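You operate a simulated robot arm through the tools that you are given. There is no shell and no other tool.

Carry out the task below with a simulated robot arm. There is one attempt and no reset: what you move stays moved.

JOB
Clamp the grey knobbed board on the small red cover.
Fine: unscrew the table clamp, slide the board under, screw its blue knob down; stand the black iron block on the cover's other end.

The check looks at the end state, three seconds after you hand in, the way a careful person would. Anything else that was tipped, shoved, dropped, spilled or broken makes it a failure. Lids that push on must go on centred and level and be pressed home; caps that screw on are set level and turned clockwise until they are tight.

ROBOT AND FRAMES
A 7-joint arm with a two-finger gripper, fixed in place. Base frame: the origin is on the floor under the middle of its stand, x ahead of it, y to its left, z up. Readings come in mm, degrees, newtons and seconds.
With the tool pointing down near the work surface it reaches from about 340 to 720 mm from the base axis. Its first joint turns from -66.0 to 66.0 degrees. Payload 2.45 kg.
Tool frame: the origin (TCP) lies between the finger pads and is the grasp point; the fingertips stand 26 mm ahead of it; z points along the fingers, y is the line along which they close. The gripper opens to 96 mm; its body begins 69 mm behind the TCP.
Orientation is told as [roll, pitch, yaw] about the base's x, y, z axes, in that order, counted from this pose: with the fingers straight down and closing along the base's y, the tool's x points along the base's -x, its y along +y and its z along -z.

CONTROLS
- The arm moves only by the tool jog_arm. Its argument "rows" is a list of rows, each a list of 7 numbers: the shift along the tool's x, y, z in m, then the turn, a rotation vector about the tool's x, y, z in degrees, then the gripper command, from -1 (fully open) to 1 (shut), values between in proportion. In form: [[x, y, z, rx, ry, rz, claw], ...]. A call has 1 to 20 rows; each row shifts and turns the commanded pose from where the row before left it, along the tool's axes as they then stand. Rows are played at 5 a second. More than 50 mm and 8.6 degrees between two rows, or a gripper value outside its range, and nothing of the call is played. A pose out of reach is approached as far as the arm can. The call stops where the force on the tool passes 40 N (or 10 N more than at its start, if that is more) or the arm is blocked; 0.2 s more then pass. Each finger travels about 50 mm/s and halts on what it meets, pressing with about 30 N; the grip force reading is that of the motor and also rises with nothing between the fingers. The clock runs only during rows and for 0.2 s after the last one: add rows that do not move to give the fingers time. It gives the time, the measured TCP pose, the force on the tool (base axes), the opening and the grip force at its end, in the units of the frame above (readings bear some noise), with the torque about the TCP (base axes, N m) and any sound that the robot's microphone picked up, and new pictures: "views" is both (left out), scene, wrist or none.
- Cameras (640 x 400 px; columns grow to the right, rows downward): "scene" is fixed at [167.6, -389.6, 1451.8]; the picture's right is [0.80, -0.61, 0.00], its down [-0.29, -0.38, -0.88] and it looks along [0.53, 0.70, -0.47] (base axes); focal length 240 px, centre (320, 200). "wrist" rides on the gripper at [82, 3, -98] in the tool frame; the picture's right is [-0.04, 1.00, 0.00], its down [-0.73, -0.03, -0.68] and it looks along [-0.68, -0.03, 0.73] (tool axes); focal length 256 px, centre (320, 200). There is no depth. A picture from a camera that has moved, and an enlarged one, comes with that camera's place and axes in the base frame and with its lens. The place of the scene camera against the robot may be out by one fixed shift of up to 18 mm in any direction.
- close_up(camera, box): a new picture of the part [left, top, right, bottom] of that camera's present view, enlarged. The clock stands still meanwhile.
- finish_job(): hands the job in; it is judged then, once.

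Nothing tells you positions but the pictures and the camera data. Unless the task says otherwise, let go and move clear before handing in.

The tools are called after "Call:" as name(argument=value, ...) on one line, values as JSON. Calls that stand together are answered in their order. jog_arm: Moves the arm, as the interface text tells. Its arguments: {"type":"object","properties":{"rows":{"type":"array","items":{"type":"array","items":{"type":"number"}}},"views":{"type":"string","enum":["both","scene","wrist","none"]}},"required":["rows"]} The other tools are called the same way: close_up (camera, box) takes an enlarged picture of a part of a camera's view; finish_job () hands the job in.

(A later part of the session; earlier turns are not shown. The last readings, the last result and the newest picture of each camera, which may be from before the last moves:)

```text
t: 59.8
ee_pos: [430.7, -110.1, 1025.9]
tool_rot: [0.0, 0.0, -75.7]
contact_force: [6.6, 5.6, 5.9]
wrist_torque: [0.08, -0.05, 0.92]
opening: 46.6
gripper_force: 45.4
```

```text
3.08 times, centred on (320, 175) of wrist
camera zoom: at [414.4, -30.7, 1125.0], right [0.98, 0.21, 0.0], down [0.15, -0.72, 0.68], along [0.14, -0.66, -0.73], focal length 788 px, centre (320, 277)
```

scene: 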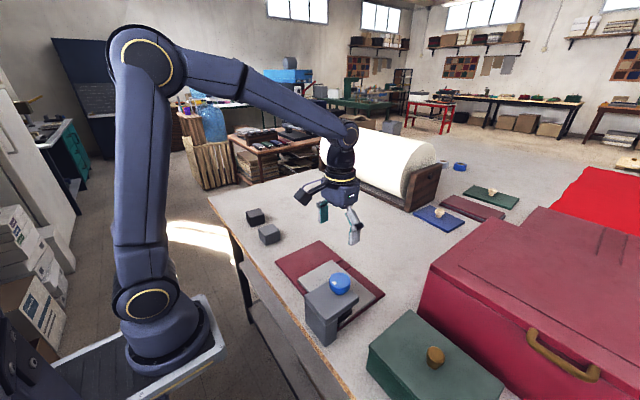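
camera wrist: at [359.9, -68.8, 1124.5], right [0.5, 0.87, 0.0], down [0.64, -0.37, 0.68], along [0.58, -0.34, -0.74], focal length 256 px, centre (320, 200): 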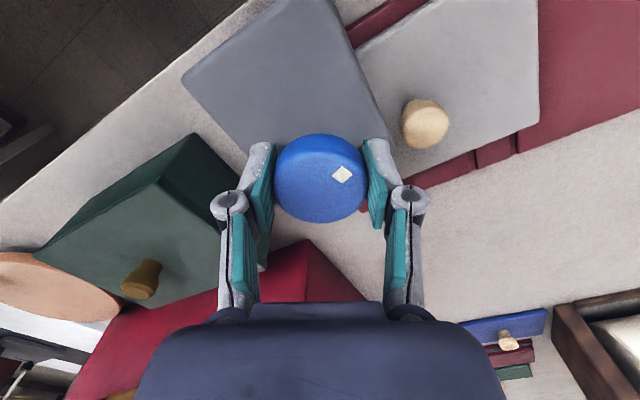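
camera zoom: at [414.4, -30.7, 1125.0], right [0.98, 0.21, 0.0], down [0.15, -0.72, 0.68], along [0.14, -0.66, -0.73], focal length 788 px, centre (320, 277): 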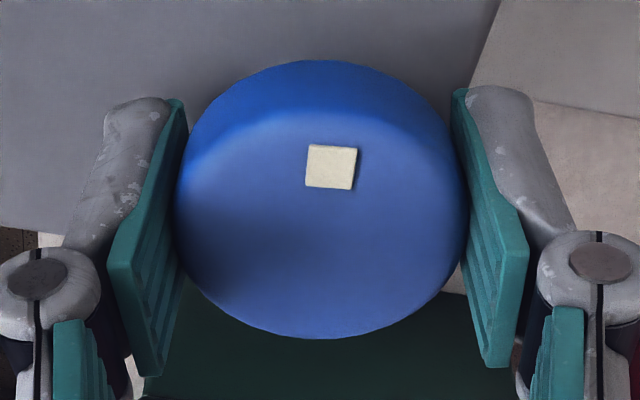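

The torque is 0.92 Nm with the pads slipping round the knob, so the clamp is tight on the board. I'll release, lift off, and take the low side view again to verify contact.

Call:
jog_arm(rows=[[0, 0, 0, 0, 0, 0, -1], [0, 0, 0, 0, 0, 0, -1], [0, 0, 0, 0, 0, 0, -1], [0, 0, -0.03, 0, 0, 0, -1], [0, 0, -0.035, 0, 0, 4.7, -1], [0, 0, 0, 0, 0, 4.7, -1], [0.039, 0.0033, 0, 0, 0, 0, -1], [0.039, 0.0033, 0, 0, 0, 0, -1], [0.039, 0.0033, 0, 0, 0, 0, -1], [0, 0, 0.03, 0, 0, 0, -1], [0, 0, 0.03, 0, -8.5, 0, -1], [0, 0, 0, 0, -8.5, 0, -1], [0, 0, 0, 0, -8.5, 0, -1], [0, 0, 0, 0, -8.5, 0, -1], [0, 0, 0, 0, 0, 0, -1]], views="wrist")

Call:
close_up(camera="wrist", box=[220, 50, 400, 190])

Call:
close_up(camera="wrist", box=[270, 80, 370, 160])

Call:
close_up(camera="scene", box=[270, 230, 400, 330])

```text
t: 63.0
ee_pos: [430.4, 7.5, 1031.1]
tool_rot: [-0.2, -34.0, -84.8]
contact_force: [0.6, 0.4, 0.7]
wrist_torque: [-0.03, 0.01, 0.02]
opening: 96.1
gripper_force: 0.1
camera wrist: at [423.1, 129.2, 1066.3], right [1.0, 0.05, 0.02], down [-0.01, -0.23, 0.97], along [0.06, -0.97, -0.23], focal length 256 px, centre (320, 200)
```

wrist: 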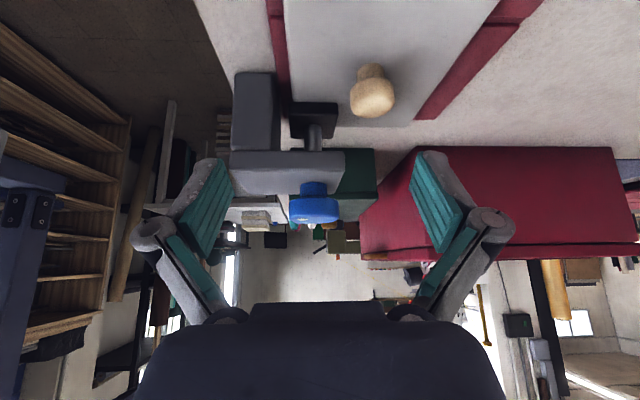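

```text
2.86 times, centred on (310, 120) of wrist
camera zoom: at [423.1, 129.2, 1066.3], right [1.0, 0.05, 0.02], down [-0.01, -0.23, 0.97], along [0.06, -0.97, -0.23], focal length 731 px, centre (349, 429)
```

zoom: 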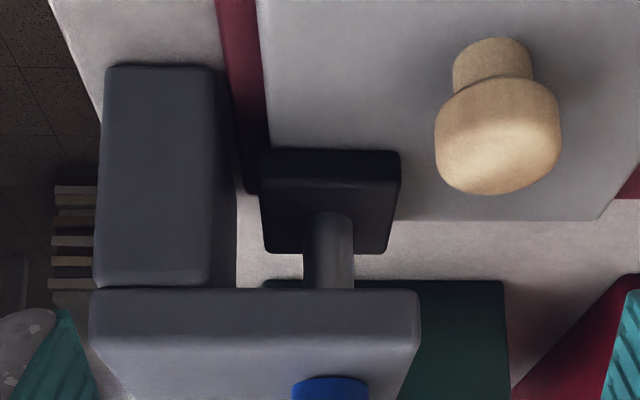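

```text
5.00 times, centred on (320, 120) of wrist
camera zoom: at [423.1, 129.2, 1066.3], right [1.0, 0.05, 0.02], down [-0.01, -0.23, 0.97], along [0.06, -0.97, -0.23], focal length 1280 px, centre (320, 600)
```

zoom: 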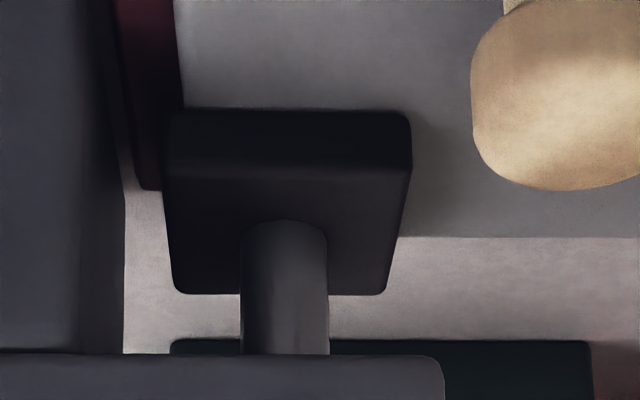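

```text
4.00 times, centred on (335, 280) of scene
camera zoom: at [167.6, -389.6, 1451.8], right [0.8, -0.61, 0.0], down [-0.29, -0.38, -0.88], along [0.53, 0.7, -0.47], focal length 959 px, centre (260, -120)
```

zoom: 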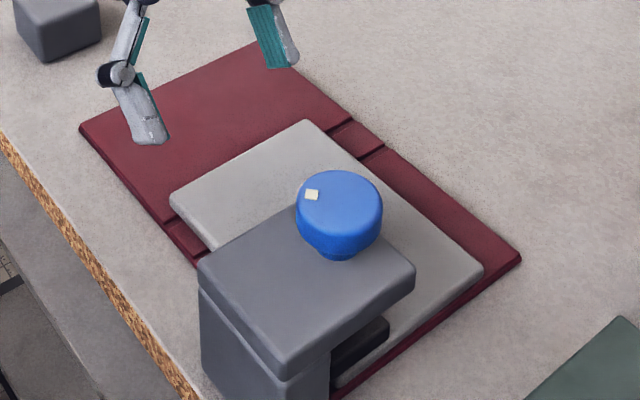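

The pad is down on the board (underside ≈919) with a tight contact shadow, and the board lies neatly on the cover. Next is the black iron block. I'll untilt, rise, and travel toward it.

Call:
jog_arm(rows=[[0, 0, 0, 0, 8.5, 0, -1], [0, 0, 0, 0, 8.5, 0, -1], [0, 0, 0, 0, 8.5, 0, -1], [0, 0, 0, 0, 8.5, 0, -1], [0, 0, -0.04, 0, 0, 0, -1], [0, 0, -0.04, 0, 0, 0, -1], [0, 0, 0, 0, 0, -8.5, -1], [0, 0, 0, 0, 0, -8.5, -1], [0, 0, 0, 0, 0, -8.5, -1], [0, 0, 0, 0, 0, -8.5, -1], [0, 0, 0, 0, 0, -8.5, -1], [0, 0, 0, 0, 0, -8.5, -1], [0, 0, 0, 0, 0, -8.5, -1], [0, 0, 0, 0, 0, -8.5, -1], [0, 0, 0, 0, 0, -8.5, -1], [0, 0, 0, 0, 0, -8.5, -1], [0, 0, 0, 0, 0, 0, -1]], views="none")

Call:
jog_arm(rows=[[0.001, 0.04, 0, 0, 0, 0, -1], [0.001, 0.04, 0, 0, 0, 0, -1], [0.001, 0.04, 0, 0, 0, 0, -1], [0.001, 0.04, 0, 0, 0, 0, -1], [0.001, 0.04, 0, 0, 0, 0, -1], [0.001, 0.04, 0, 0, 0, 0, -1], [0.001, 0.04, 0, 0, 0, 0, -1], [0.001, 0.04, 0, 0, 0, 0, -1], [0.001, 0.04, 0, 0, 0, 0, -1], [0, 0.02, 0, 0, 0, 0, -1], [0, 0, 0, 0, 0, 0, -1]], views="both")

```text
t: 66.6
ee_pos: [430.5, 5.3, 1110.6]
tool_rot: [0.1, 0.2, 0.1]
contact_force: [0.4, -1.1, 1.0]
wrist_torque: [-0.02, 0.01, 0.02]
opening: 96.2
gripper_force: 0.1
```

```text
t: 69.0
ee_pos: [421.1, 386.8, 1111.5]
tool_rot: [0.0, 0.1, 0.0]
contact_force: [-0.5, -0.6, 0.1]
wrist_torque: [0.02, 0.02, 0.03]
opening: 96.0
gripper_force: 0.1
camera wrist: at [339.5, 389.6, 1209.7], right [0.04, 1.0, 0.0], down [0.74, -0.03, 0.68], along [0.68, -0.03, -0.74], focal length 256 px, centre (320, 200)
```

scene: 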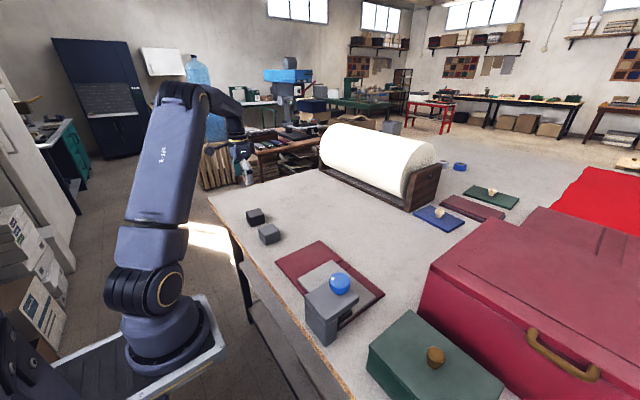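
wrist: 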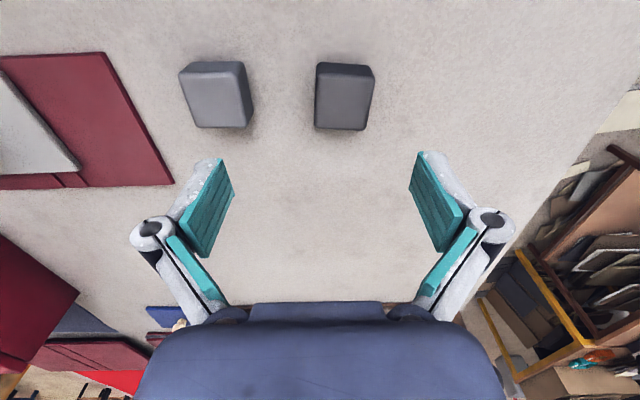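

Call:
close_up(camera="wrist", box=[160, 40, 400, 180])

Call:
close_up(camera="scene", box=[230, 195, 300, 255])

```text
2.67 times, centred on (280, 110) of wrist
camera zoom: at [339.5, 389.6, 1209.7], right [0.04, 1.0, 0.0], down [0.74, -0.03, 0.68], along [0.68, -0.03, -0.74], focal length 683 px, centre (427, 440)
```

zoom: 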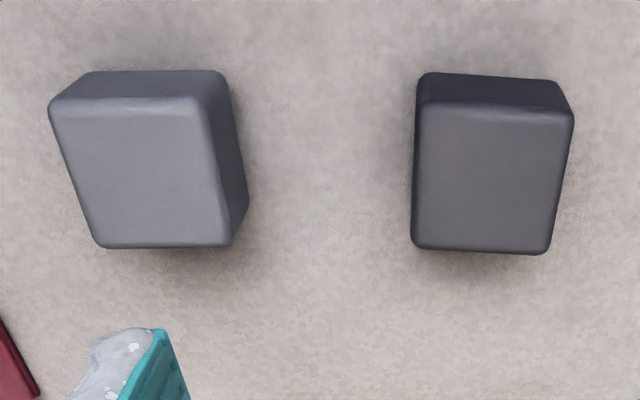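

```text
6.67 times, centred on (265, 225) of scene
camera zoom: at [167.6, -389.5, 1451.8], right [0.8, -0.61, 0.0], down [-0.29, -0.38, -0.88], along [0.53, 0.7, -0.47], focal length 1599 px, centre (687, 33)
```

zoom: 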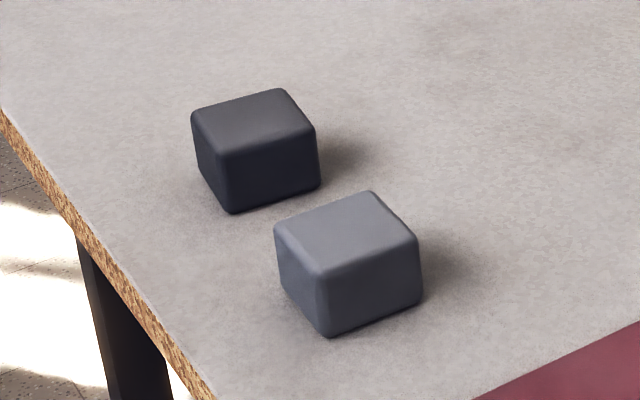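

The darker block on the right (+y) is the black iron one: about 55 mm square, 43 mm tall, centred near (448,408) and turned about −6.5°. I'll align over it and descend part-way.

Call:
jog_arm(rows=[[-0.0135, 0.0108, 0, 0, 0, 0, -1], [-0.0135, 0.0108, 0, 0, 0, 0, -1], [0, 0, 0, 0, 0, 6.5, -1], [0, 0, 0.03, 0, 0, 0, -1], [0, 0, 0.03, 0, 0, 0, -1], [0, 0, 0.03, 0, 0, 0, -1], [0, 0, 0, 0, 0, 0, -1]], views="both")

Call:
close_up(camera="wrist", box=[240, 70, 400, 190])

```text
t: 70.6
ee_pos: [448.3, 407.5, 1020.3]
tool_rot: [0.1, 0.1, -6.5]
contact_force: [-0.3, 0.5, 0.5]
wrist_torque: [-0.02, 0.0, 0.0]
opening: 95.8
gripper_force: 0.0
camera wrist: at [367.5, 420.5, 1119.1], right [0.15, 0.99, 0.0], down [0.73, -0.11, 0.68], along [0.67, -0.1, -0.74], focal length 256 px, centre (320, 200)
```

scene: 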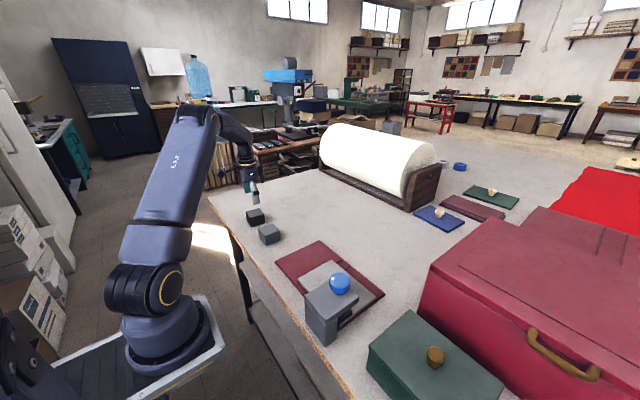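
wrist: 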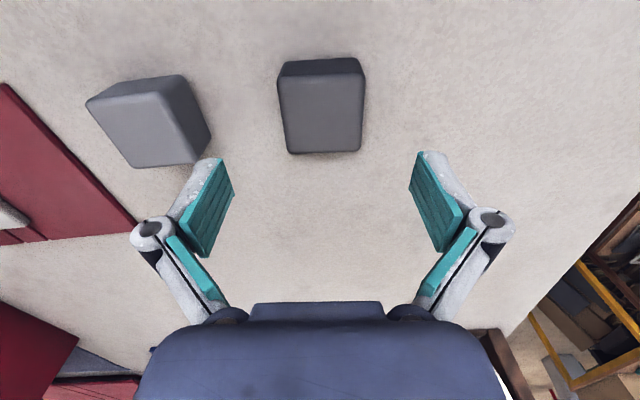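

```text
3.33 times, centred on (320, 130) of wrist
camera zoom: at [367.5, 420.5, 1119.1], right [0.15, 0.99, 0.0], down [0.73, -0.11, 0.68], along [0.67, -0.1, -0.74], focal length 853 px, centre (320, 433)
```

zoom: 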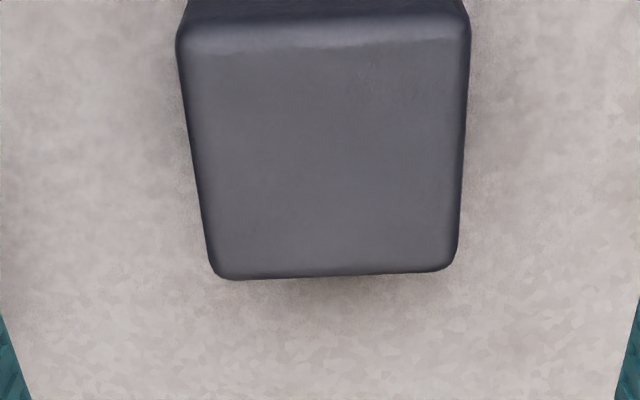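

The block is about 2.5° off my gripper angle and 2 mm off centre. Correcting, then descending to grasp height.

Call:
jog_arm(rows=[[-0.002, 0.0016, 0, 0, 0, -2.5, -1], [0, 0, 0.025, 0, 0, 0, -1], [0, 0, 0.025, 0, 0, 0, -1], [0, 0, 0.02, 0, 0, 0, -1], [0, 0, 0.012, 0, 0, 0, -1], [0, 0, 0, 0, 0, 0, -1]], views="both")

Call:
close_up(camera="scene", box=[225, 185, 295, 255])

```text
t: 72.0
ee_pos: [449.8, 410.9, 939.9]
tool_rot: [0.0, 0.2, -4.0]
contact_force: [0.2, 0.0, -0.8]
wrist_torque: [0.02, 0.0, -0.03]
opening: 96.2
gripper_force: 0.0
camera wrist: at [368.3, 419.8, 1038.5], right [0.11, 0.99, 0.0], down [0.73, -0.08, 0.68], along [0.67, -0.07, -0.74], focal length 256 px, centre (320, 200)
```

scene: 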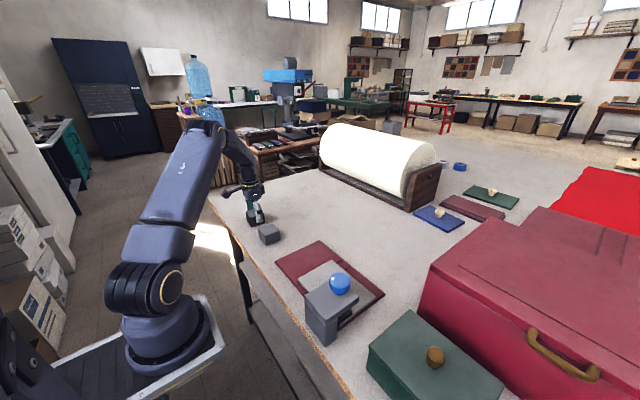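
wrist: 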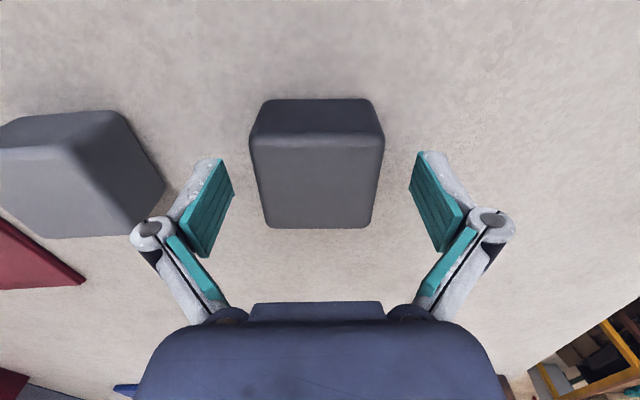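

```text
5.71 times, centred on (260, 220) of scene
camera zoom: at [167.6, -389.6, 1451.8], right [0.8, -0.61, 0.0], down [-0.29, -0.38, -0.88], along [0.53, 0.7, -0.47], focal length 1370 px, centre (663, 86)
```

zoom: 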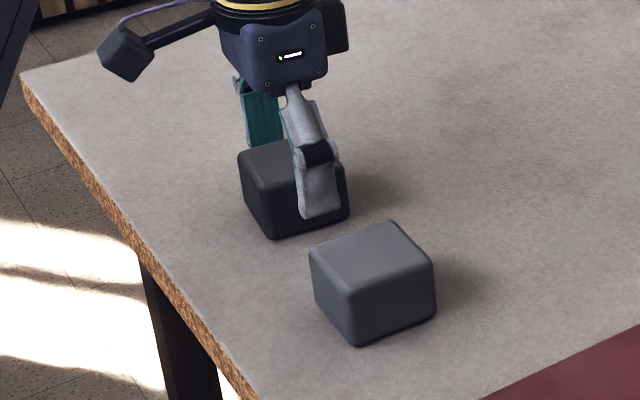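

Aligned. Closing on the black block.

Call:
jog_arm(rows=[[0, -0.0006, 0.002, 0, 0, 0, -1], [0, 0, 0, 0, 0, 0, 1], [0, 0, 0, 0, 0, 0, 1], [0, 0, 0, 0, 0, 0, 1], [0, 0, 0, 0, 0, 0, 1], [0, 0, 0, 0, 0, 0, 1]], views="wrist")

```text
t: 73.4
ee_pos: [448.9, 410.3, 938.0]
tool_rot: [0.0, 0.2, -4.1]
contact_force: [-0.4, -2.0, 1.2]
wrist_torque: [-0.07, 0.07, -0.1]
opening: 60.2
gripper_force: 29.8
camera wrist: at [368.7, 418.8, 1036.6], right [0.11, 0.99, 0.0], down [0.73, -0.08, 0.68], along [0.67, -0.07, -0.74], focal length 256 px, centre (320, 200)
```

wrist: 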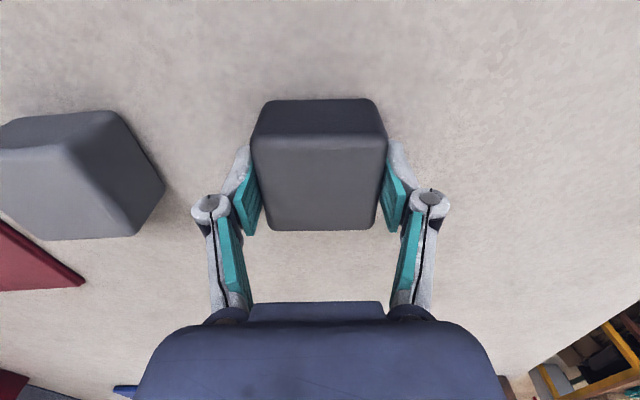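

The block is gripped at 60 mm. Lifting slowly and checking weight and slip.

Call:
jog_arm(rows=[[0, 0, -0.005, 0, 0, 0, 1], [0, 0, -0.01, 0, 0, 0, 1], [0, 0, -0.015, 0, 0, 0, 1], [0, 0, 0, 0, 0, 0, 1]], views="wrist")

Call:
close_up(camera="scene", box=[225, 185, 295, 255])

```text
t: 74.4
ee_pos: [448.9, 410.3, 967.3]
tool_rot: [0.0, 0.2, -4.0]
contact_force: [-1.1, 0.3, -9.7]
wrist_torque: [-0.04, 0.03, -0.02]
opening: 59.6
gripper_force: 30.0
camera wrist: at [368.9, 418.4, 1065.9], right [0.11, 0.99, 0.0], down [0.73, -0.08, 0.68], along [0.67, -0.07, -0.74], focal length 256 px, centre (320, 200)
```

wrist: 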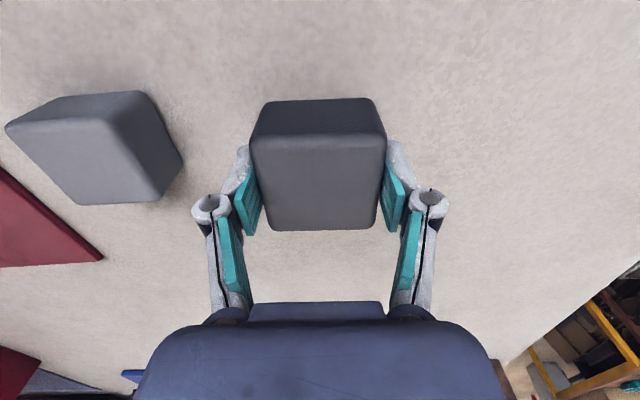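

```text
5.71 times, centred on (260, 220) of scene
camera zoom: at [167.8, -389.5, 1451.8], right [0.8, -0.61, 0.0], down [-0.29, -0.38, -0.88], along [0.53, 0.7, -0.47], focal length 1370 px, centre (663, 86)
```

zoom: 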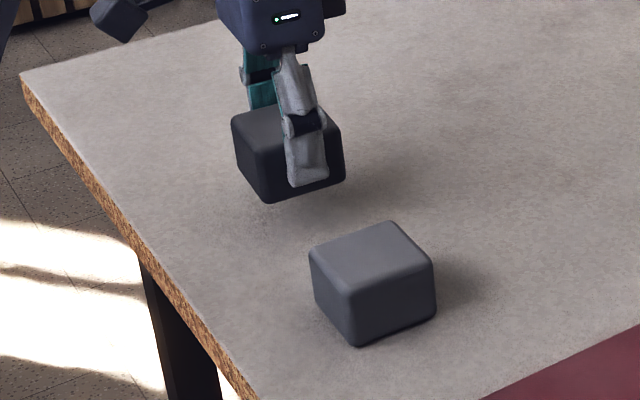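

Lifted cleanly at about 1 kg with no slip. Now I'm raising well above the grey block and carrying it over the cover's free end, around (490, 107).

Call:
jog_arm(rows=[[0, 0, -0.03, 0, 0, -2, 1], [0, 0, -0.03, 0, 0, -2, 1], [0, 0, -0.03, 0, 0, 0, 1], [-0.002, -0.015, 0, 0, 0, 0, 1], [-0.004, -0.03, 0, 0, 0, 0, 1], [-0.004, -0.03, 0, 0, 0, 0, 1], [-0.004, -0.03, 0, 0, 0, 0, 1], [-0.004, -0.03, 0, 0, 0, 0, 1], [-0.004, -0.03, 0, 0, 0, 0, 1], [-0.004, -0.03, 0, 0, 0, 0, 1], [-0.004, -0.03, 0, 0, 0, 0, 1], [-0.004, -0.03, 0, 0, 0, 0, 1], [-0.004, -0.03, 0, 0, 0, 0, 1], [-0.003, -0.015, 0, 0, 0, 0, 1], [0, -0.003, 0, 0, 0, 0, 1], [0, 0, 0, 0, 0, 0, 1]], views="both")

Call:
close_up(camera="scene", box=[250, 170, 400, 330])

```text
t: 77.8
ee_pos: [488.2, 105.8, 1056.8]
tool_rot: [0.0, 0.2, 0.0]
contact_force: [0.2, -0.5, -9.5]
wrist_torque: [0.04, -0.01, 0.02]
opening: 59.6
gripper_force: 29.9
camera wrist: at [408.9, 108.5, 1155.6], right [0.04, 1.0, 0.0], down [0.74, -0.03, 0.68], along [0.68, -0.03, -0.74], focal length 256 px, centre (320, 200)
```

scene: 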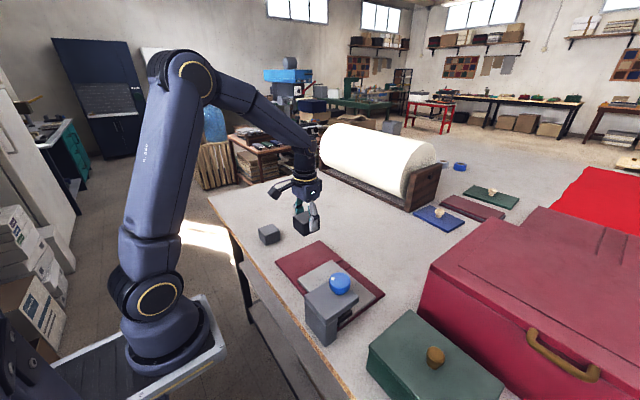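
wrist: 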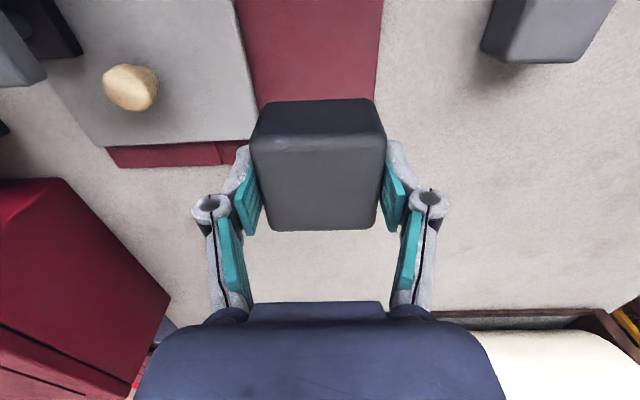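

```text
2.50 times, centred on (325, 250) of scene
camera zoom: at [167.8, -389.5, 1451.8], right [0.8, -0.61, 0.0], down [-0.29, -0.38, -0.88], along [0.53, 0.7, -0.47], focal length 600 px, centre (308, 75)
```

zoom: 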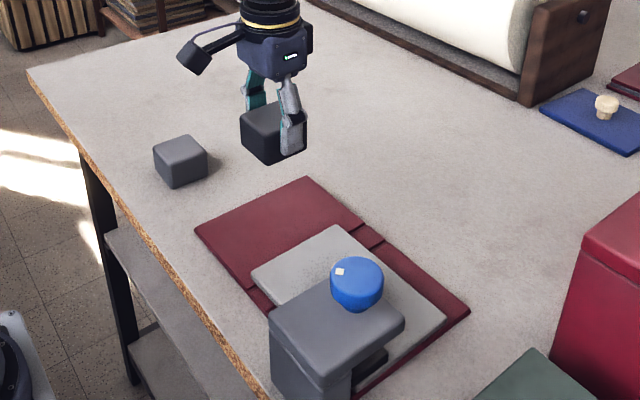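

Positions check: the cover end is at y≈156, the board edge at y≈40, and the block is centred between them. I'm descending to just above the cover.

Call:
jog_arm(rows=[[0, 0, 0.03, 0, 0, 0, 1], [0, 0, 0.03, 0, 0, 0, 1], [0, 0, 0.025, 0, 0, 0, 1], [0, 0, 0.015, 0, 0, 0, 1], [0, 0, 0.006, 0, 0, 0, 1], [0, 0, 0, 0, 0, 0, 1]], views="both")

Call:
close_up(camera="scene", box=[270, 200, 380, 300])

```text
t: 79.2
ee_pos: [489.7, 105.1, 948.6]
tool_rot: [-0.1, 0.2, 0.0]
contact_force: [-0.8, 0.1, -8.8]
wrist_torque: [-0.03, 0.01, -0.02]
opening: 59.7
gripper_force: 30.2
camera wrist: at [409.5, 109.5, 1048.3], right [0.04, 1.0, 0.0], down [0.74, -0.03, 0.68], along [0.68, -0.03, -0.74], focal length 256 px, centre (320, 200)
```

scene: 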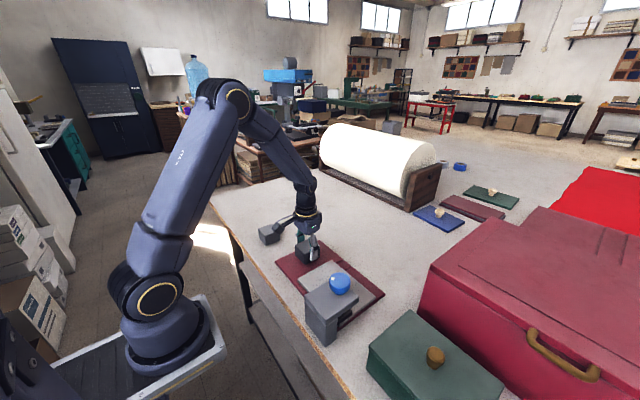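
wrist: 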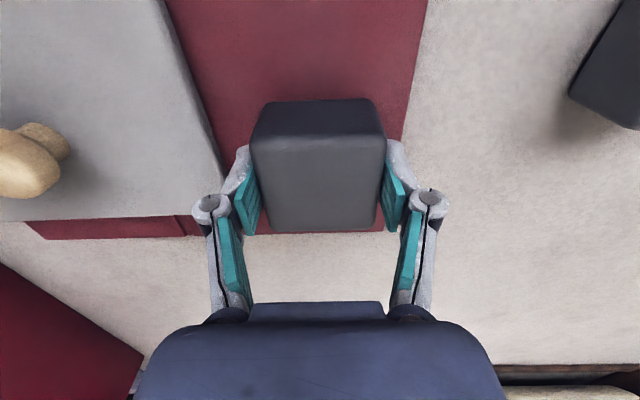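

```text
4.00 times, centred on (325, 250) of scene
camera zoom: at [167.8, -389.5, 1451.8], right [0.8, -0.61, 0.0], down [-0.29, -0.38, -0.88], along [0.53, 0.7, -0.47], focal length 959 px, centre (300, 0)
```

zoom: 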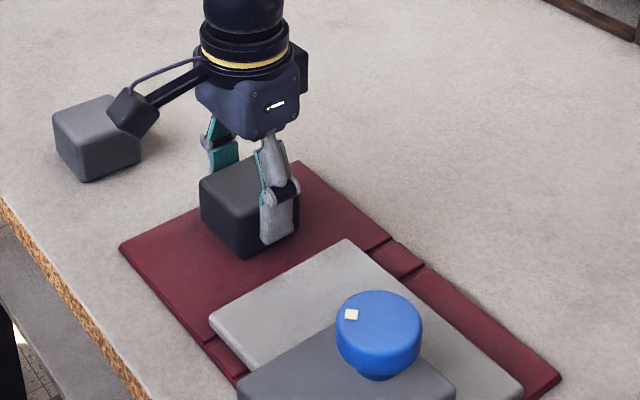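

The block hovers a few millimetres above the cover's free panel. Lowering slowly until it bears.

Call:
jog_arm(rows=[[0, 0, 0.002, 0, 0, 0, 1], [0, 0, 0.002, 0, 0, 0, 1], [0, 0, 0, 0, 0, 0, 1]], views="none")

Call:
jog_arm(rows=[[0, 0, 0.001, 0, 0, 0, 1], [0, 0, 0, 0, 0, 0, 1]], views="none")

Call:
jog_arm(rows=[[0, 0, 0.0007, 0, 0, 0, 1], [0, 0, 0, 0, 0, 0, 1]], views="none")

```text
t: 80.0
ee_pos: [489.7, 106.9, 945.7]
tool_rot: [-0.1, 0.3, 0.0]
contact_force: [0.7, -0.4, -8.0]
wrist_torque: [-0.04, 0.01, 0.03]
opening: 59.7
gripper_force: 30.3
```

```text
t: 80.6
ee_pos: [490.7, 104.9, 946.9]
tool_rot: [0.1, 0.0, 0.1]
contact_force: [-6.3, 1.6, 12.1]
wrist_torque: [-0.22, 0.57, -0.08]
opening: 59.7
gripper_force: 29.6
```

```text
t: 81.2
ee_pos: [490.4, 106.0, 946.2]
tool_rot: [0.1, 0.1, 0.0]
contact_force: [-5.3, 2.6, 18.5]
wrist_torque: [0.07, 0.16, -0.06]
opening: 59.9
gripper_force: 30.2
```

The block has touched down on the cover. I'll ease the pressure and release by opening only partway.

Call:
jog_arm(rows=[[0, 0, -0.0006, 0, 0, 0, 1], [0, 0, 0, 0, 0, 0, -0.4], [0, 0, 0, 0, 0, 0, -0.6], [0, 0, 0, 0, 0, 0, -0.6], [0, 0, 0, 0, 0, 0, -0.6]], views="wrist")

Call:
close_up(camera="scene", box=[270, 200, 380, 300])

```text
t: 82.4
ee_pos: [489.4, 106.4, 945.0]
tool_rot: [0.1, 0.1, 0.0]
contact_force: [0.1, 0.2, -0.3]
wrist_torque: [-0.02, -0.01, -0.01]
opening: 76.7
gripper_force: 0.0
camera wrist: at [409.5, 108.9, 1043.7], right [0.04, 1.0, 0.0], down [0.74, -0.03, 0.68], along [0.68, -0.03, -0.74], focal length 256 px, centre (320, 200)
```

wrist: 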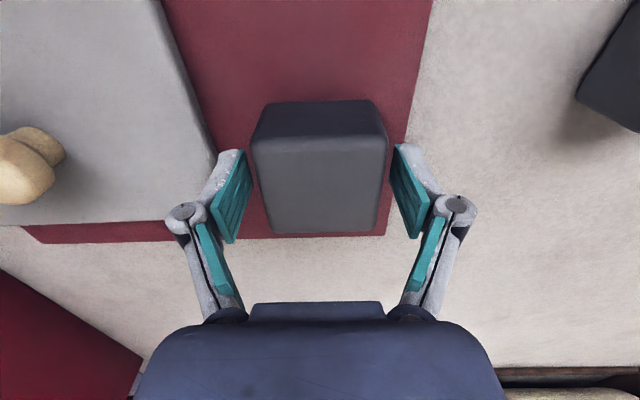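

```text
4.00 times, centred on (325, 250) of scene
camera zoom: at [167.6, -389.6, 1451.8], right [0.8, -0.61, 0.0], down [-0.29, -0.38, -0.88], along [0.53, 0.7, -0.47], focal length 959 px, centre (300, 0)
```

zoom: 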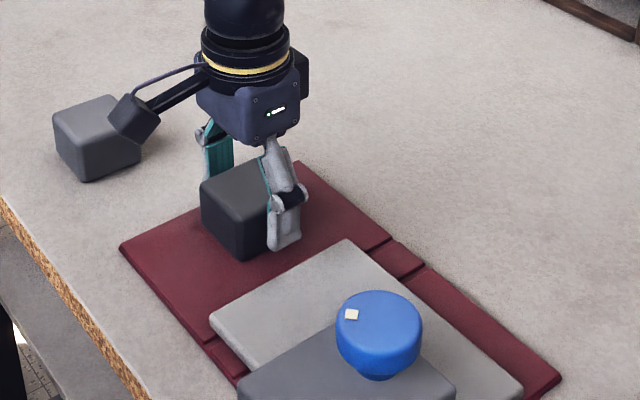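

The block stands flat on the cover's other end. I'm rising straight up and clear, then doing a final inspection.

Call:
jog_arm(rows=[[0, 0, -0.02, 0, 0, 0, -0.6], [0, 0, -0.03, 0, 0, 0, -0.6], [0, 0, -0.04, 0, 0, 0, -0.6], [0, 0, -0.04, 0, 0, 0, -1], [0, 0, -0.04, 0, 0, 0, -1], [0, 0, -0.04, 0, 0, 0, -1], [0.03, 0, -0.03, 0, 0, 0, -1], [0.04, 0, -0.03, 0, 0, 0, -1], [0.04, 0, 0, 0, 0, 0, -1], [0.03, 0, 0, 0, 0, 0, -1], [0, 0, 0, 0, 0, 0, -1]], views="both")

Call:
close_up(camera="scene", box=[230, 190, 400, 350])

Call:
close_up(camera="wrist", box=[180, 20, 460, 200])

Call:
close_up(camera="scene", box=[330, 295, 366, 327])

```text
t: 84.8
ee_pos: [350.5, 106.6, 1216.0]
tool_rot: [0.0, 0.2, 0.1]
contact_force: [0.4, -0.9, 0.4]
wrist_torque: [0.02, 0.05, 0.0]
opening: 95.9
gripper_force: 0.1
camera wrist: at [270.4, 109.7, 1314.8], right [0.04, 1.0, 0.0], down [0.74, -0.03, 0.68], along [0.68, -0.03, -0.74], focal length 256 px, centre (320, 200)
```

scene: 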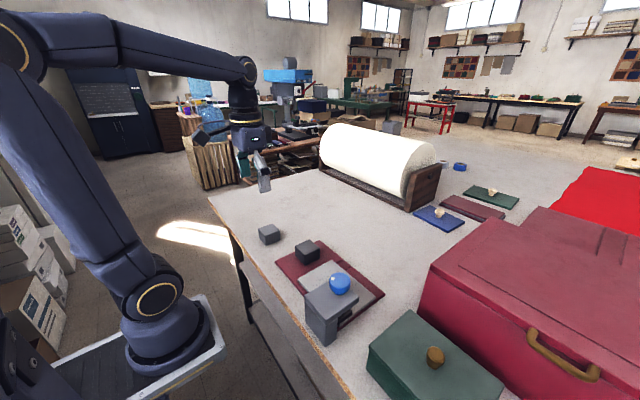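
wrist: 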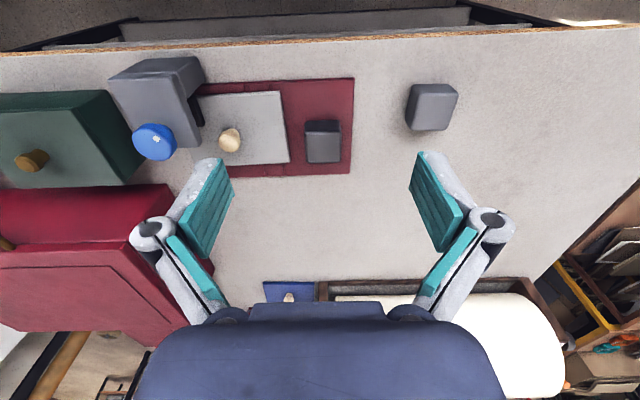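

```text
2.50 times, centred on (315, 270) of scene
camera zoom: at [167.6, -389.6, 1451.8], right [0.8, -0.61, 0.0], down [-0.29, -0.38, -0.88], along [0.53, 0.7, -0.47], focal length 600 px, centre (332, 25)
```

zoom: 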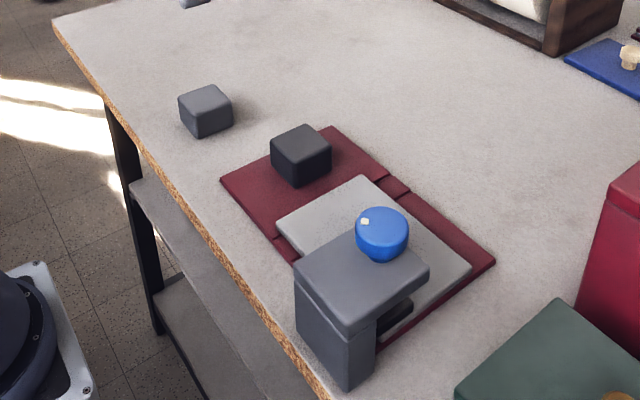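

```text
2.22 times, centred on (320, 110) of wrist
camera zoom: at [270.4, 109.7, 1314.8], right [0.04, 1.0, 0.0], down [0.74, -0.03, 0.68], along [0.68, -0.03, -0.74], focal length 569 px, centre (320, 400)
```

zoom: 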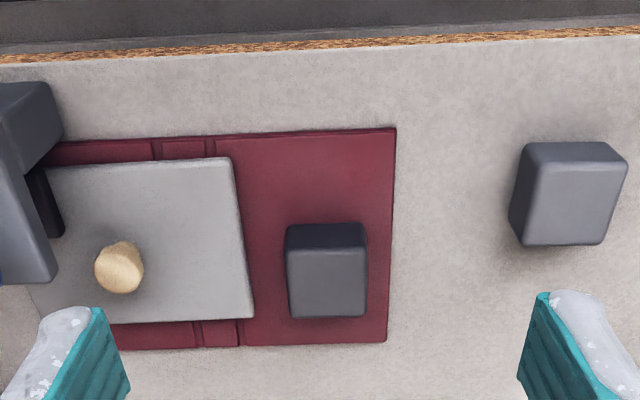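

```text
12.50 times, centred on (348, 311) of scene
camera zoom: at [167.6, -389.6, 1451.8], right [0.8, -0.61, 0.0], down [-0.29, -0.38, -0.88], along [0.53, 0.7, -0.47], focal length 2998 px, centre (-30, -1188)
```

zoom: 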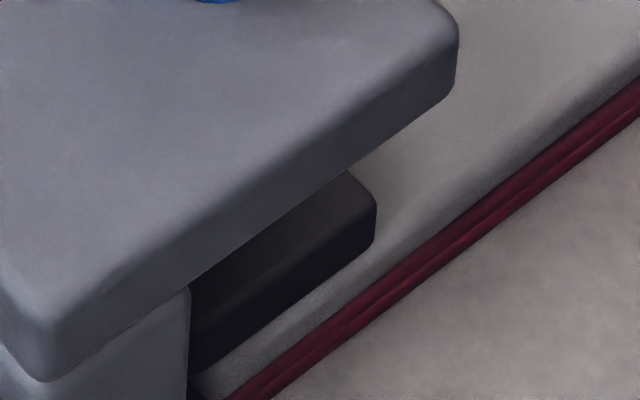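

The layout looks right: board under the clamp, black block upright on the other end, and the grey block and everything else untouched. I want to double-check the knob's mark and pad contact in case it relaxed.

Call:
close_up(camera="wrist", box=[100, 50, 220, 170])

Call:
close_up(camera="scene", box=[270, 230, 400, 330])

Call:
close_up(camera="scene", box=[340, 302, 360, 320])

```text
3.33 times, centred on (160, 110) of wrist
camera zoom: at [270.4, 109.7, 1314.8], right [0.04, 1.0, 0.0], down [0.74, -0.03, 0.68], along [0.68, -0.03, -0.74], focal length 853 px, centre (853, 500)
```

zoom: 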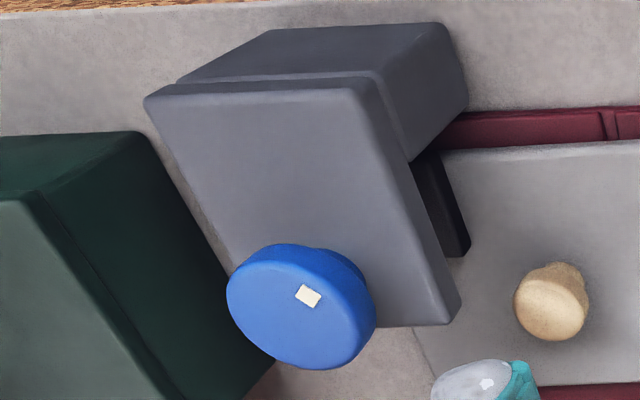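

```text
4.00 times, centred on (335, 280) of scene
camera zoom: at [167.6, -389.6, 1451.8], right [0.8, -0.61, 0.0], down [-0.29, -0.38, -0.88], along [0.53, 0.7, -0.47], focal length 959 px, centre (260, -120)
```

zoom: 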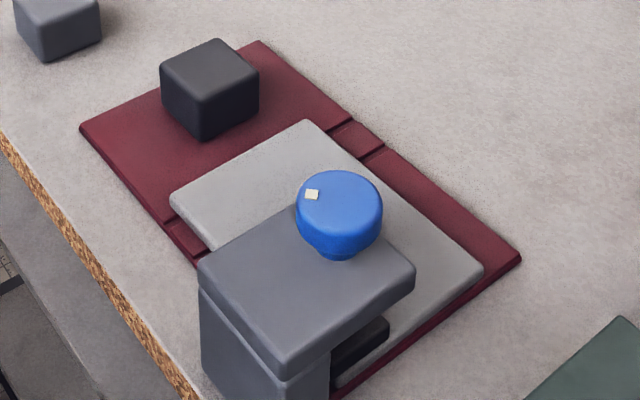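

```text
16.00 times, centred on (350, 311) of scene
camera zoom: at [167.6, -389.6, 1451.8], right [0.8, -0.61, 0.0], down [-0.29, -0.38, -0.88], along [0.53, 0.7, -0.47], focal length 3837 px, centre (-160, -1576)
```

zoom: 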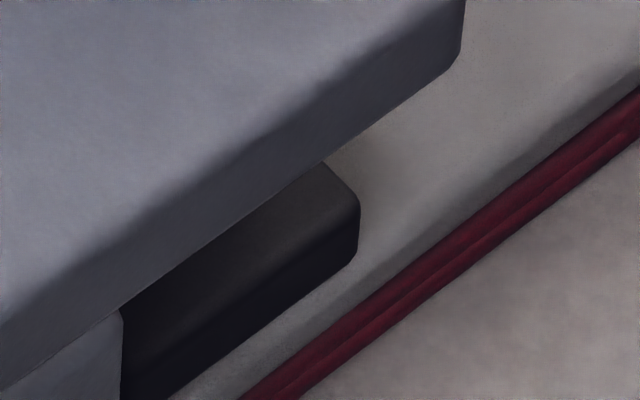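

The board, block and surroundings look right. However, the knob's mark suggests it turned back about 30° when I let go, so the clamp may have relaxed a little. I'll go back over the knob to check and re-tighten.

Call:
jog_arm(rows=[[-0.0133, -0.0362, 0.0177, 0, 0, 0, -1], [-0.0133, -0.0362, 0.0177, 0, 0, 0, -1], [-0.0133, -0.0362, 0.0177, 0, 0, 0, -1], [-0.0133, -0.0362, 0.0177, 0, 0, 0, -1], [-0.0133, -0.0362, 0.0177, 0, 0, 0, -1], [-0.0133, -0.0362, 0.0177, 0, 0, 0, -1], [0, 0, 0, 0, 0, 0, -1], [0, 0, 0, 0, 0, 0, -1]], views="wrist")

Call:
close_up(camera="wrist", box=[240, 40, 400, 160])

```text
t: 86.6
ee_pos: [431.8, -111.2, 1110.2]
tool_rot: [-0.1, 0.2, 0.0]
contact_force: [-0.2, 0.5, -0.1]
wrist_torque: [0.01, -0.02, 0.03]
opening: 96.3
gripper_force: 0.0
camera wrist: at [349.5, -107.7, 1208.5], right [0.04, 1.0, 0.0], down [0.74, -0.03, 0.68], along [0.68, -0.03, -0.74], focal length 256 px, centre (320, 200)
```

wrist: 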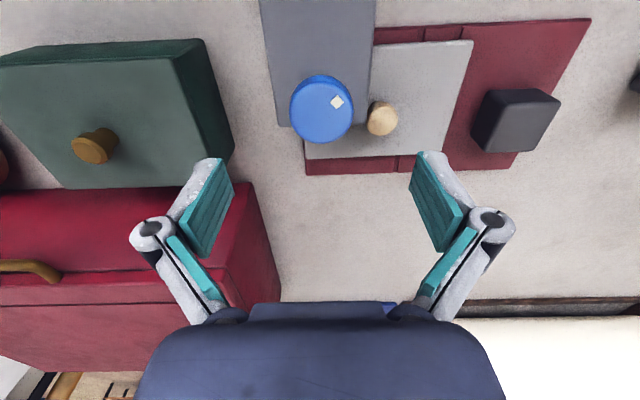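

```text
3.33 times, centred on (320, 100) of wrist
camera zoom: at [349.5, -107.7, 1208.5], right [0.04, 1.0, 0.0], down [0.74, -0.03, 0.68], along [0.68, -0.03, -0.74], focal length 853 px, centre (320, 533)
```

zoom: 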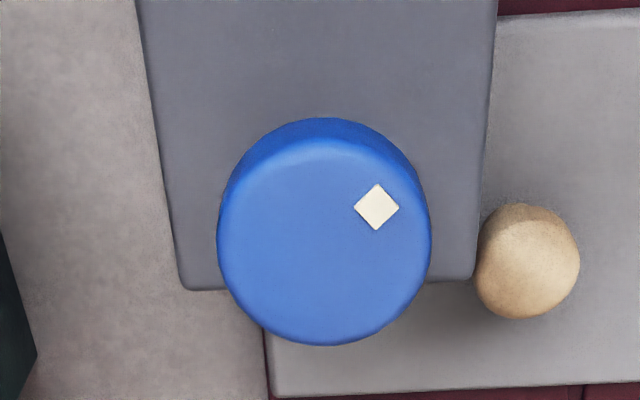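

The mark now sits at about 131°, compared with 92° while I held it tight, so the screw sprang back on release. I'll regrip and turn clockwise in small steps to see where torque builds and whether it holds.

Call:
jog_arm(rows=[[0.0006, 0.0006, 0.025, 0, 0, 0, -1], [0, 0, 0.025, 0, 0, 0, -1], [0, 0, 0.02, 0, 0, 0, -1], [0, 0, 0.015, 0, 0, 0, -1], [0, 0, 0, 0, 0, 0, -1], [0, 0, 0, 0, 0, 0, 1], [0, 0, 0, 0, 0, 0, 1], [0, 0, 0, 0, 0, 0, 1], [0, 0, 0, 0, 0, 0, 1], [0, 0, 0, 0, 0, 0, 1]], views="wrist")

Call:
close_up(camera="wrist", box=[240, 110, 400, 240])

Call:
close_up(camera="scene", box=[340, 302, 360, 320])

```text
t: 88.8
ee_pos: [430.5, -108.7, 1025.7]
tool_rot: [0.0, 0.1, 0.0]
contact_force: [0.3, -1.8, -0.9]
wrist_torque: [-0.05, -0.02, -0.05]
opening: 46.3
gripper_force: 45.1
camera wrist: at [349.3, -106.8, 1123.4], right [0.04, 1.0, 0.0], down [0.74, -0.03, 0.68], along [0.68, -0.03, -0.74], focal length 256 px, centre (320, 200)
```

wrist: 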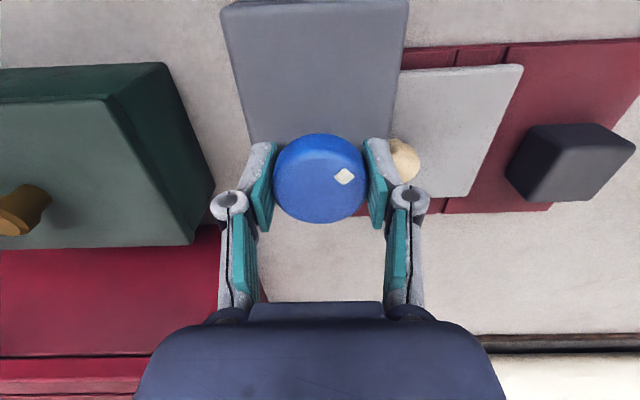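

```text
3.08 times, centred on (320, 175) of wrist
camera zoom: at [349.3, -106.8, 1123.4], right [0.04, 1.0, 0.0], down [0.74, -0.03, 0.68], along [0.68, -0.03, -0.74], focal length 788 px, centre (320, 277)
```

zoom: 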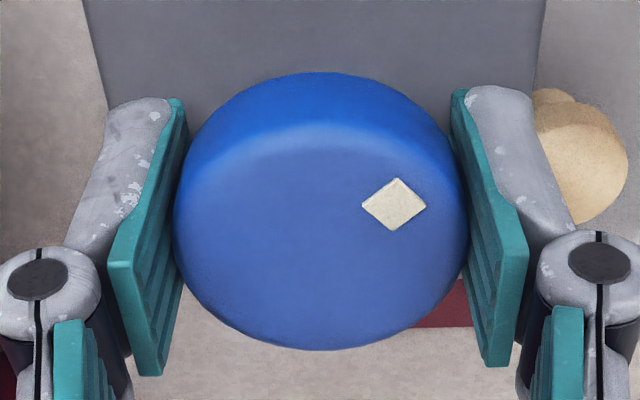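

```text
16.00 times, centred on (350, 311) of scene
camera zoom: at [167.6, -389.6, 1451.8], right [0.8, -0.61, 0.0], down [-0.29, -0.38, -0.88], along [0.53, 0.7, -0.47], focal length 3837 px, centre (-160, -1576)
```

zoom: 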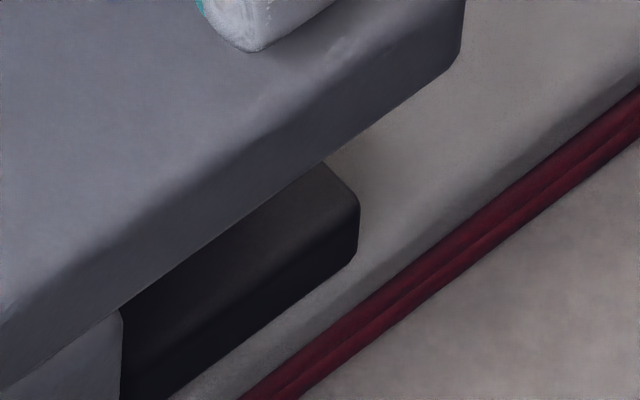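

Baseline recorded. Now turning clockwise in small steps.

Call:
jog_arm(rows=[[0, 0, 0, 0, 0, 5, 1], [0, 0, 0, 0, 0, 5, 1], [0, 0, 0, 0, 0, 0, 1]], views="none")

Call:
jog_arm(rows=[[0, 0, 0, 0, 0, 5, 1], [0, 0, 0, 0, 0, 5, 1], [0, 0, 0, 0, 0, 0, 1]], views="none")

Call:
jog_arm(rows=[[0, 0, 0, 0, 0, 5, 1], [0, 0, 0, 0, 0, 5, 1], [0, 0, 0, 0, 0, 0, 1]], views="none")

Call:
close_up(camera="wrist", box=[240, 110, 400, 240])

Call:
close_up(camera="scene", box=[340, 302, 360, 320])

```text
t: 89.6
ee_pos: [430.3, -109.6, 1024.0]
tool_rot: [0.0, 0.2, -10.0]
contact_force: [-1.6, 2.1, -3.1]
wrist_torque: [-0.03, -0.42, 0.02]
opening: 46.5
gripper_force: 44.9
```

```text
t: 90.4
ee_pos: [431.2, -109.8, 1024.8]
tool_rot: [0.0, 0.2, -20.0]
contact_force: [-3.8, 5.6, 7.7]
wrist_torque: [0.11, 0.36, 0.17]
opening: 46.2
gripper_force: 44.8
```

```text
t: 91.2
ee_pos: [430.1, -109.5, 1025.0]
tool_rot: [-0.1, 0.1, -30.0]
contact_force: [-5.0, 14.5, 20.6]
wrist_torque: [0.07, 0.27, 0.49]
opening: 46.4
gripper_force: 44.8
```

```text
3.08 times, centred on (320, 175) of wrist
camera zoom: at [362.1, -66.4, 1123.2], right [0.53, 0.85, 0.0], down [0.62, -0.39, 0.68], along [0.57, -0.36, -0.74], focal length 788 px, centre (320, 277)
```

zoom: 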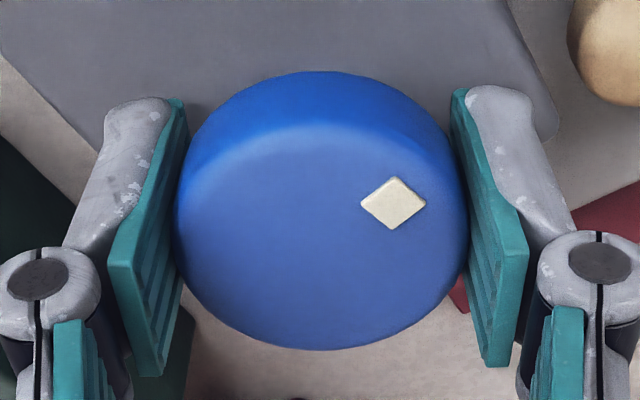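

```text
16.00 times, centred on (350, 311) of scene
camera zoom: at [167.2, -389.0, 1452.0], right [0.8, -0.61, 0.0], down [-0.29, -0.38, -0.88], along [0.53, 0.7, -0.47], focal length 3837 px, centre (-160, -1576)
```

zoom: 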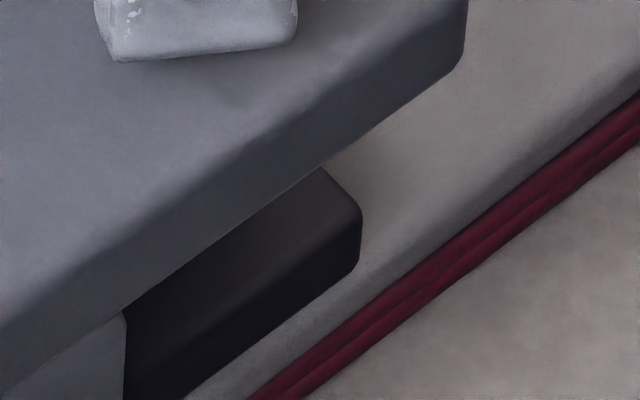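

There's no slip and torque builds smoothly (0.02→0.17→0.49 Nm), so the earlier abrupt release at high torque let it spin back. I'll check for screw friction by easing back a few degrees and reading the torque.

Call:
jog_arm(rows=[[0, 0, -0.0004, 0, 0, 0, 1], [0, 0, 0, 0, 0, 0, 1], [0, 0, 0, 0, 0, 0, 1]], views="none")

Call:
jog_arm(rows=[[0, 0, 0, 0, 0, -3, 1], [0, 0, 0, 0, 0, 0, 1], [0, 0, 0, 0, 0, 0, 1]], views="none")

Call:
jog_arm(rows=[[0, 0, 0, 0, 0, -3, 1], [0, 0, 0, 0, 0, 0, 1], [0, 0, 0, 0, 0, 0, 1]], views="none")

```text
t: 92.0
ee_pos: [430.4, -109.7, 1025.1]
tool_rot: [0.0, 0.1, -30.0]
contact_force: [-0.7, 14.5, 13.5]
wrist_torque: [0.22, 0.07, 0.52]
opening: 46.6
gripper_force: 44.5
```

```text
t: 92.8
ee_pos: [430.5, -109.0, 1024.3]
tool_rot: [-0.1, 0.1, -27.0]
contact_force: [4.4, 12.7, 0.6]
wrist_torque: [-0.05, -0.53, 0.4]
opening: 46.4
gripper_force: 45.5
```

```text
t: 93.6
ee_pos: [431.1, -109.9, 1024.2]
tool_rot: [0.1, 0.2, -23.9]
contact_force: [9.2, 14.5, -11.3]
wrist_torque: [-0.05, -0.66, 0.26]
opening: 46.4
gripper_force: 44.9
```

The torque follows the angle elastically with little hysteresis, so a gentle, low-torque release matters. I'll null the side forces first, then release from a modest torque and see whether the mark holds.

Call:
jog_arm(rows=[[-0.0001, 0.00045, 0.0003, 0, 0, 0, 1], [0, 0, 0, 0, 0, 0, 1], [0, 0, 0, 0, 0, 0, 1]], views="none")

Call:
close_up(camera="wrist", box=[240, 110, 400, 240])

```text
t: 94.4
ee_pos: [430.3, -108.9, 1024.3]
tool_rot: [-0.1, 0.3, -24.0]
contact_force: [7.0, 8.9, -10.0]
wrist_torque: [-0.12, -0.44, 0.27]
opening: 46.4
gripper_force: 45.2
```

```text
3.08 times, centred on (320, 175) of wrist
camera zoom: at [358.2, -73.8, 1123.2], right [0.44, 0.9, 0.0], down [0.66, -0.33, 0.68], along [0.61, -0.3, -0.74], focal length 788 px, centre (320, 277)
```

zoom: 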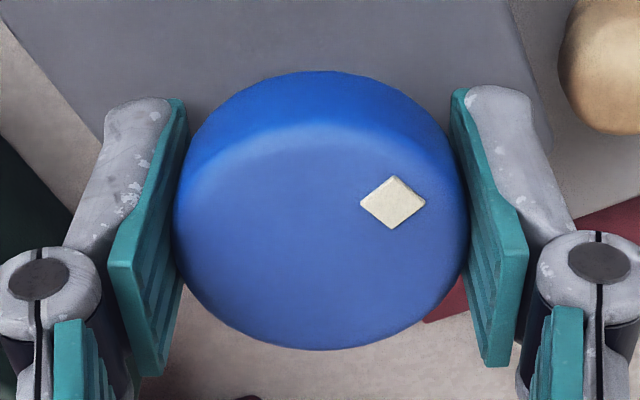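

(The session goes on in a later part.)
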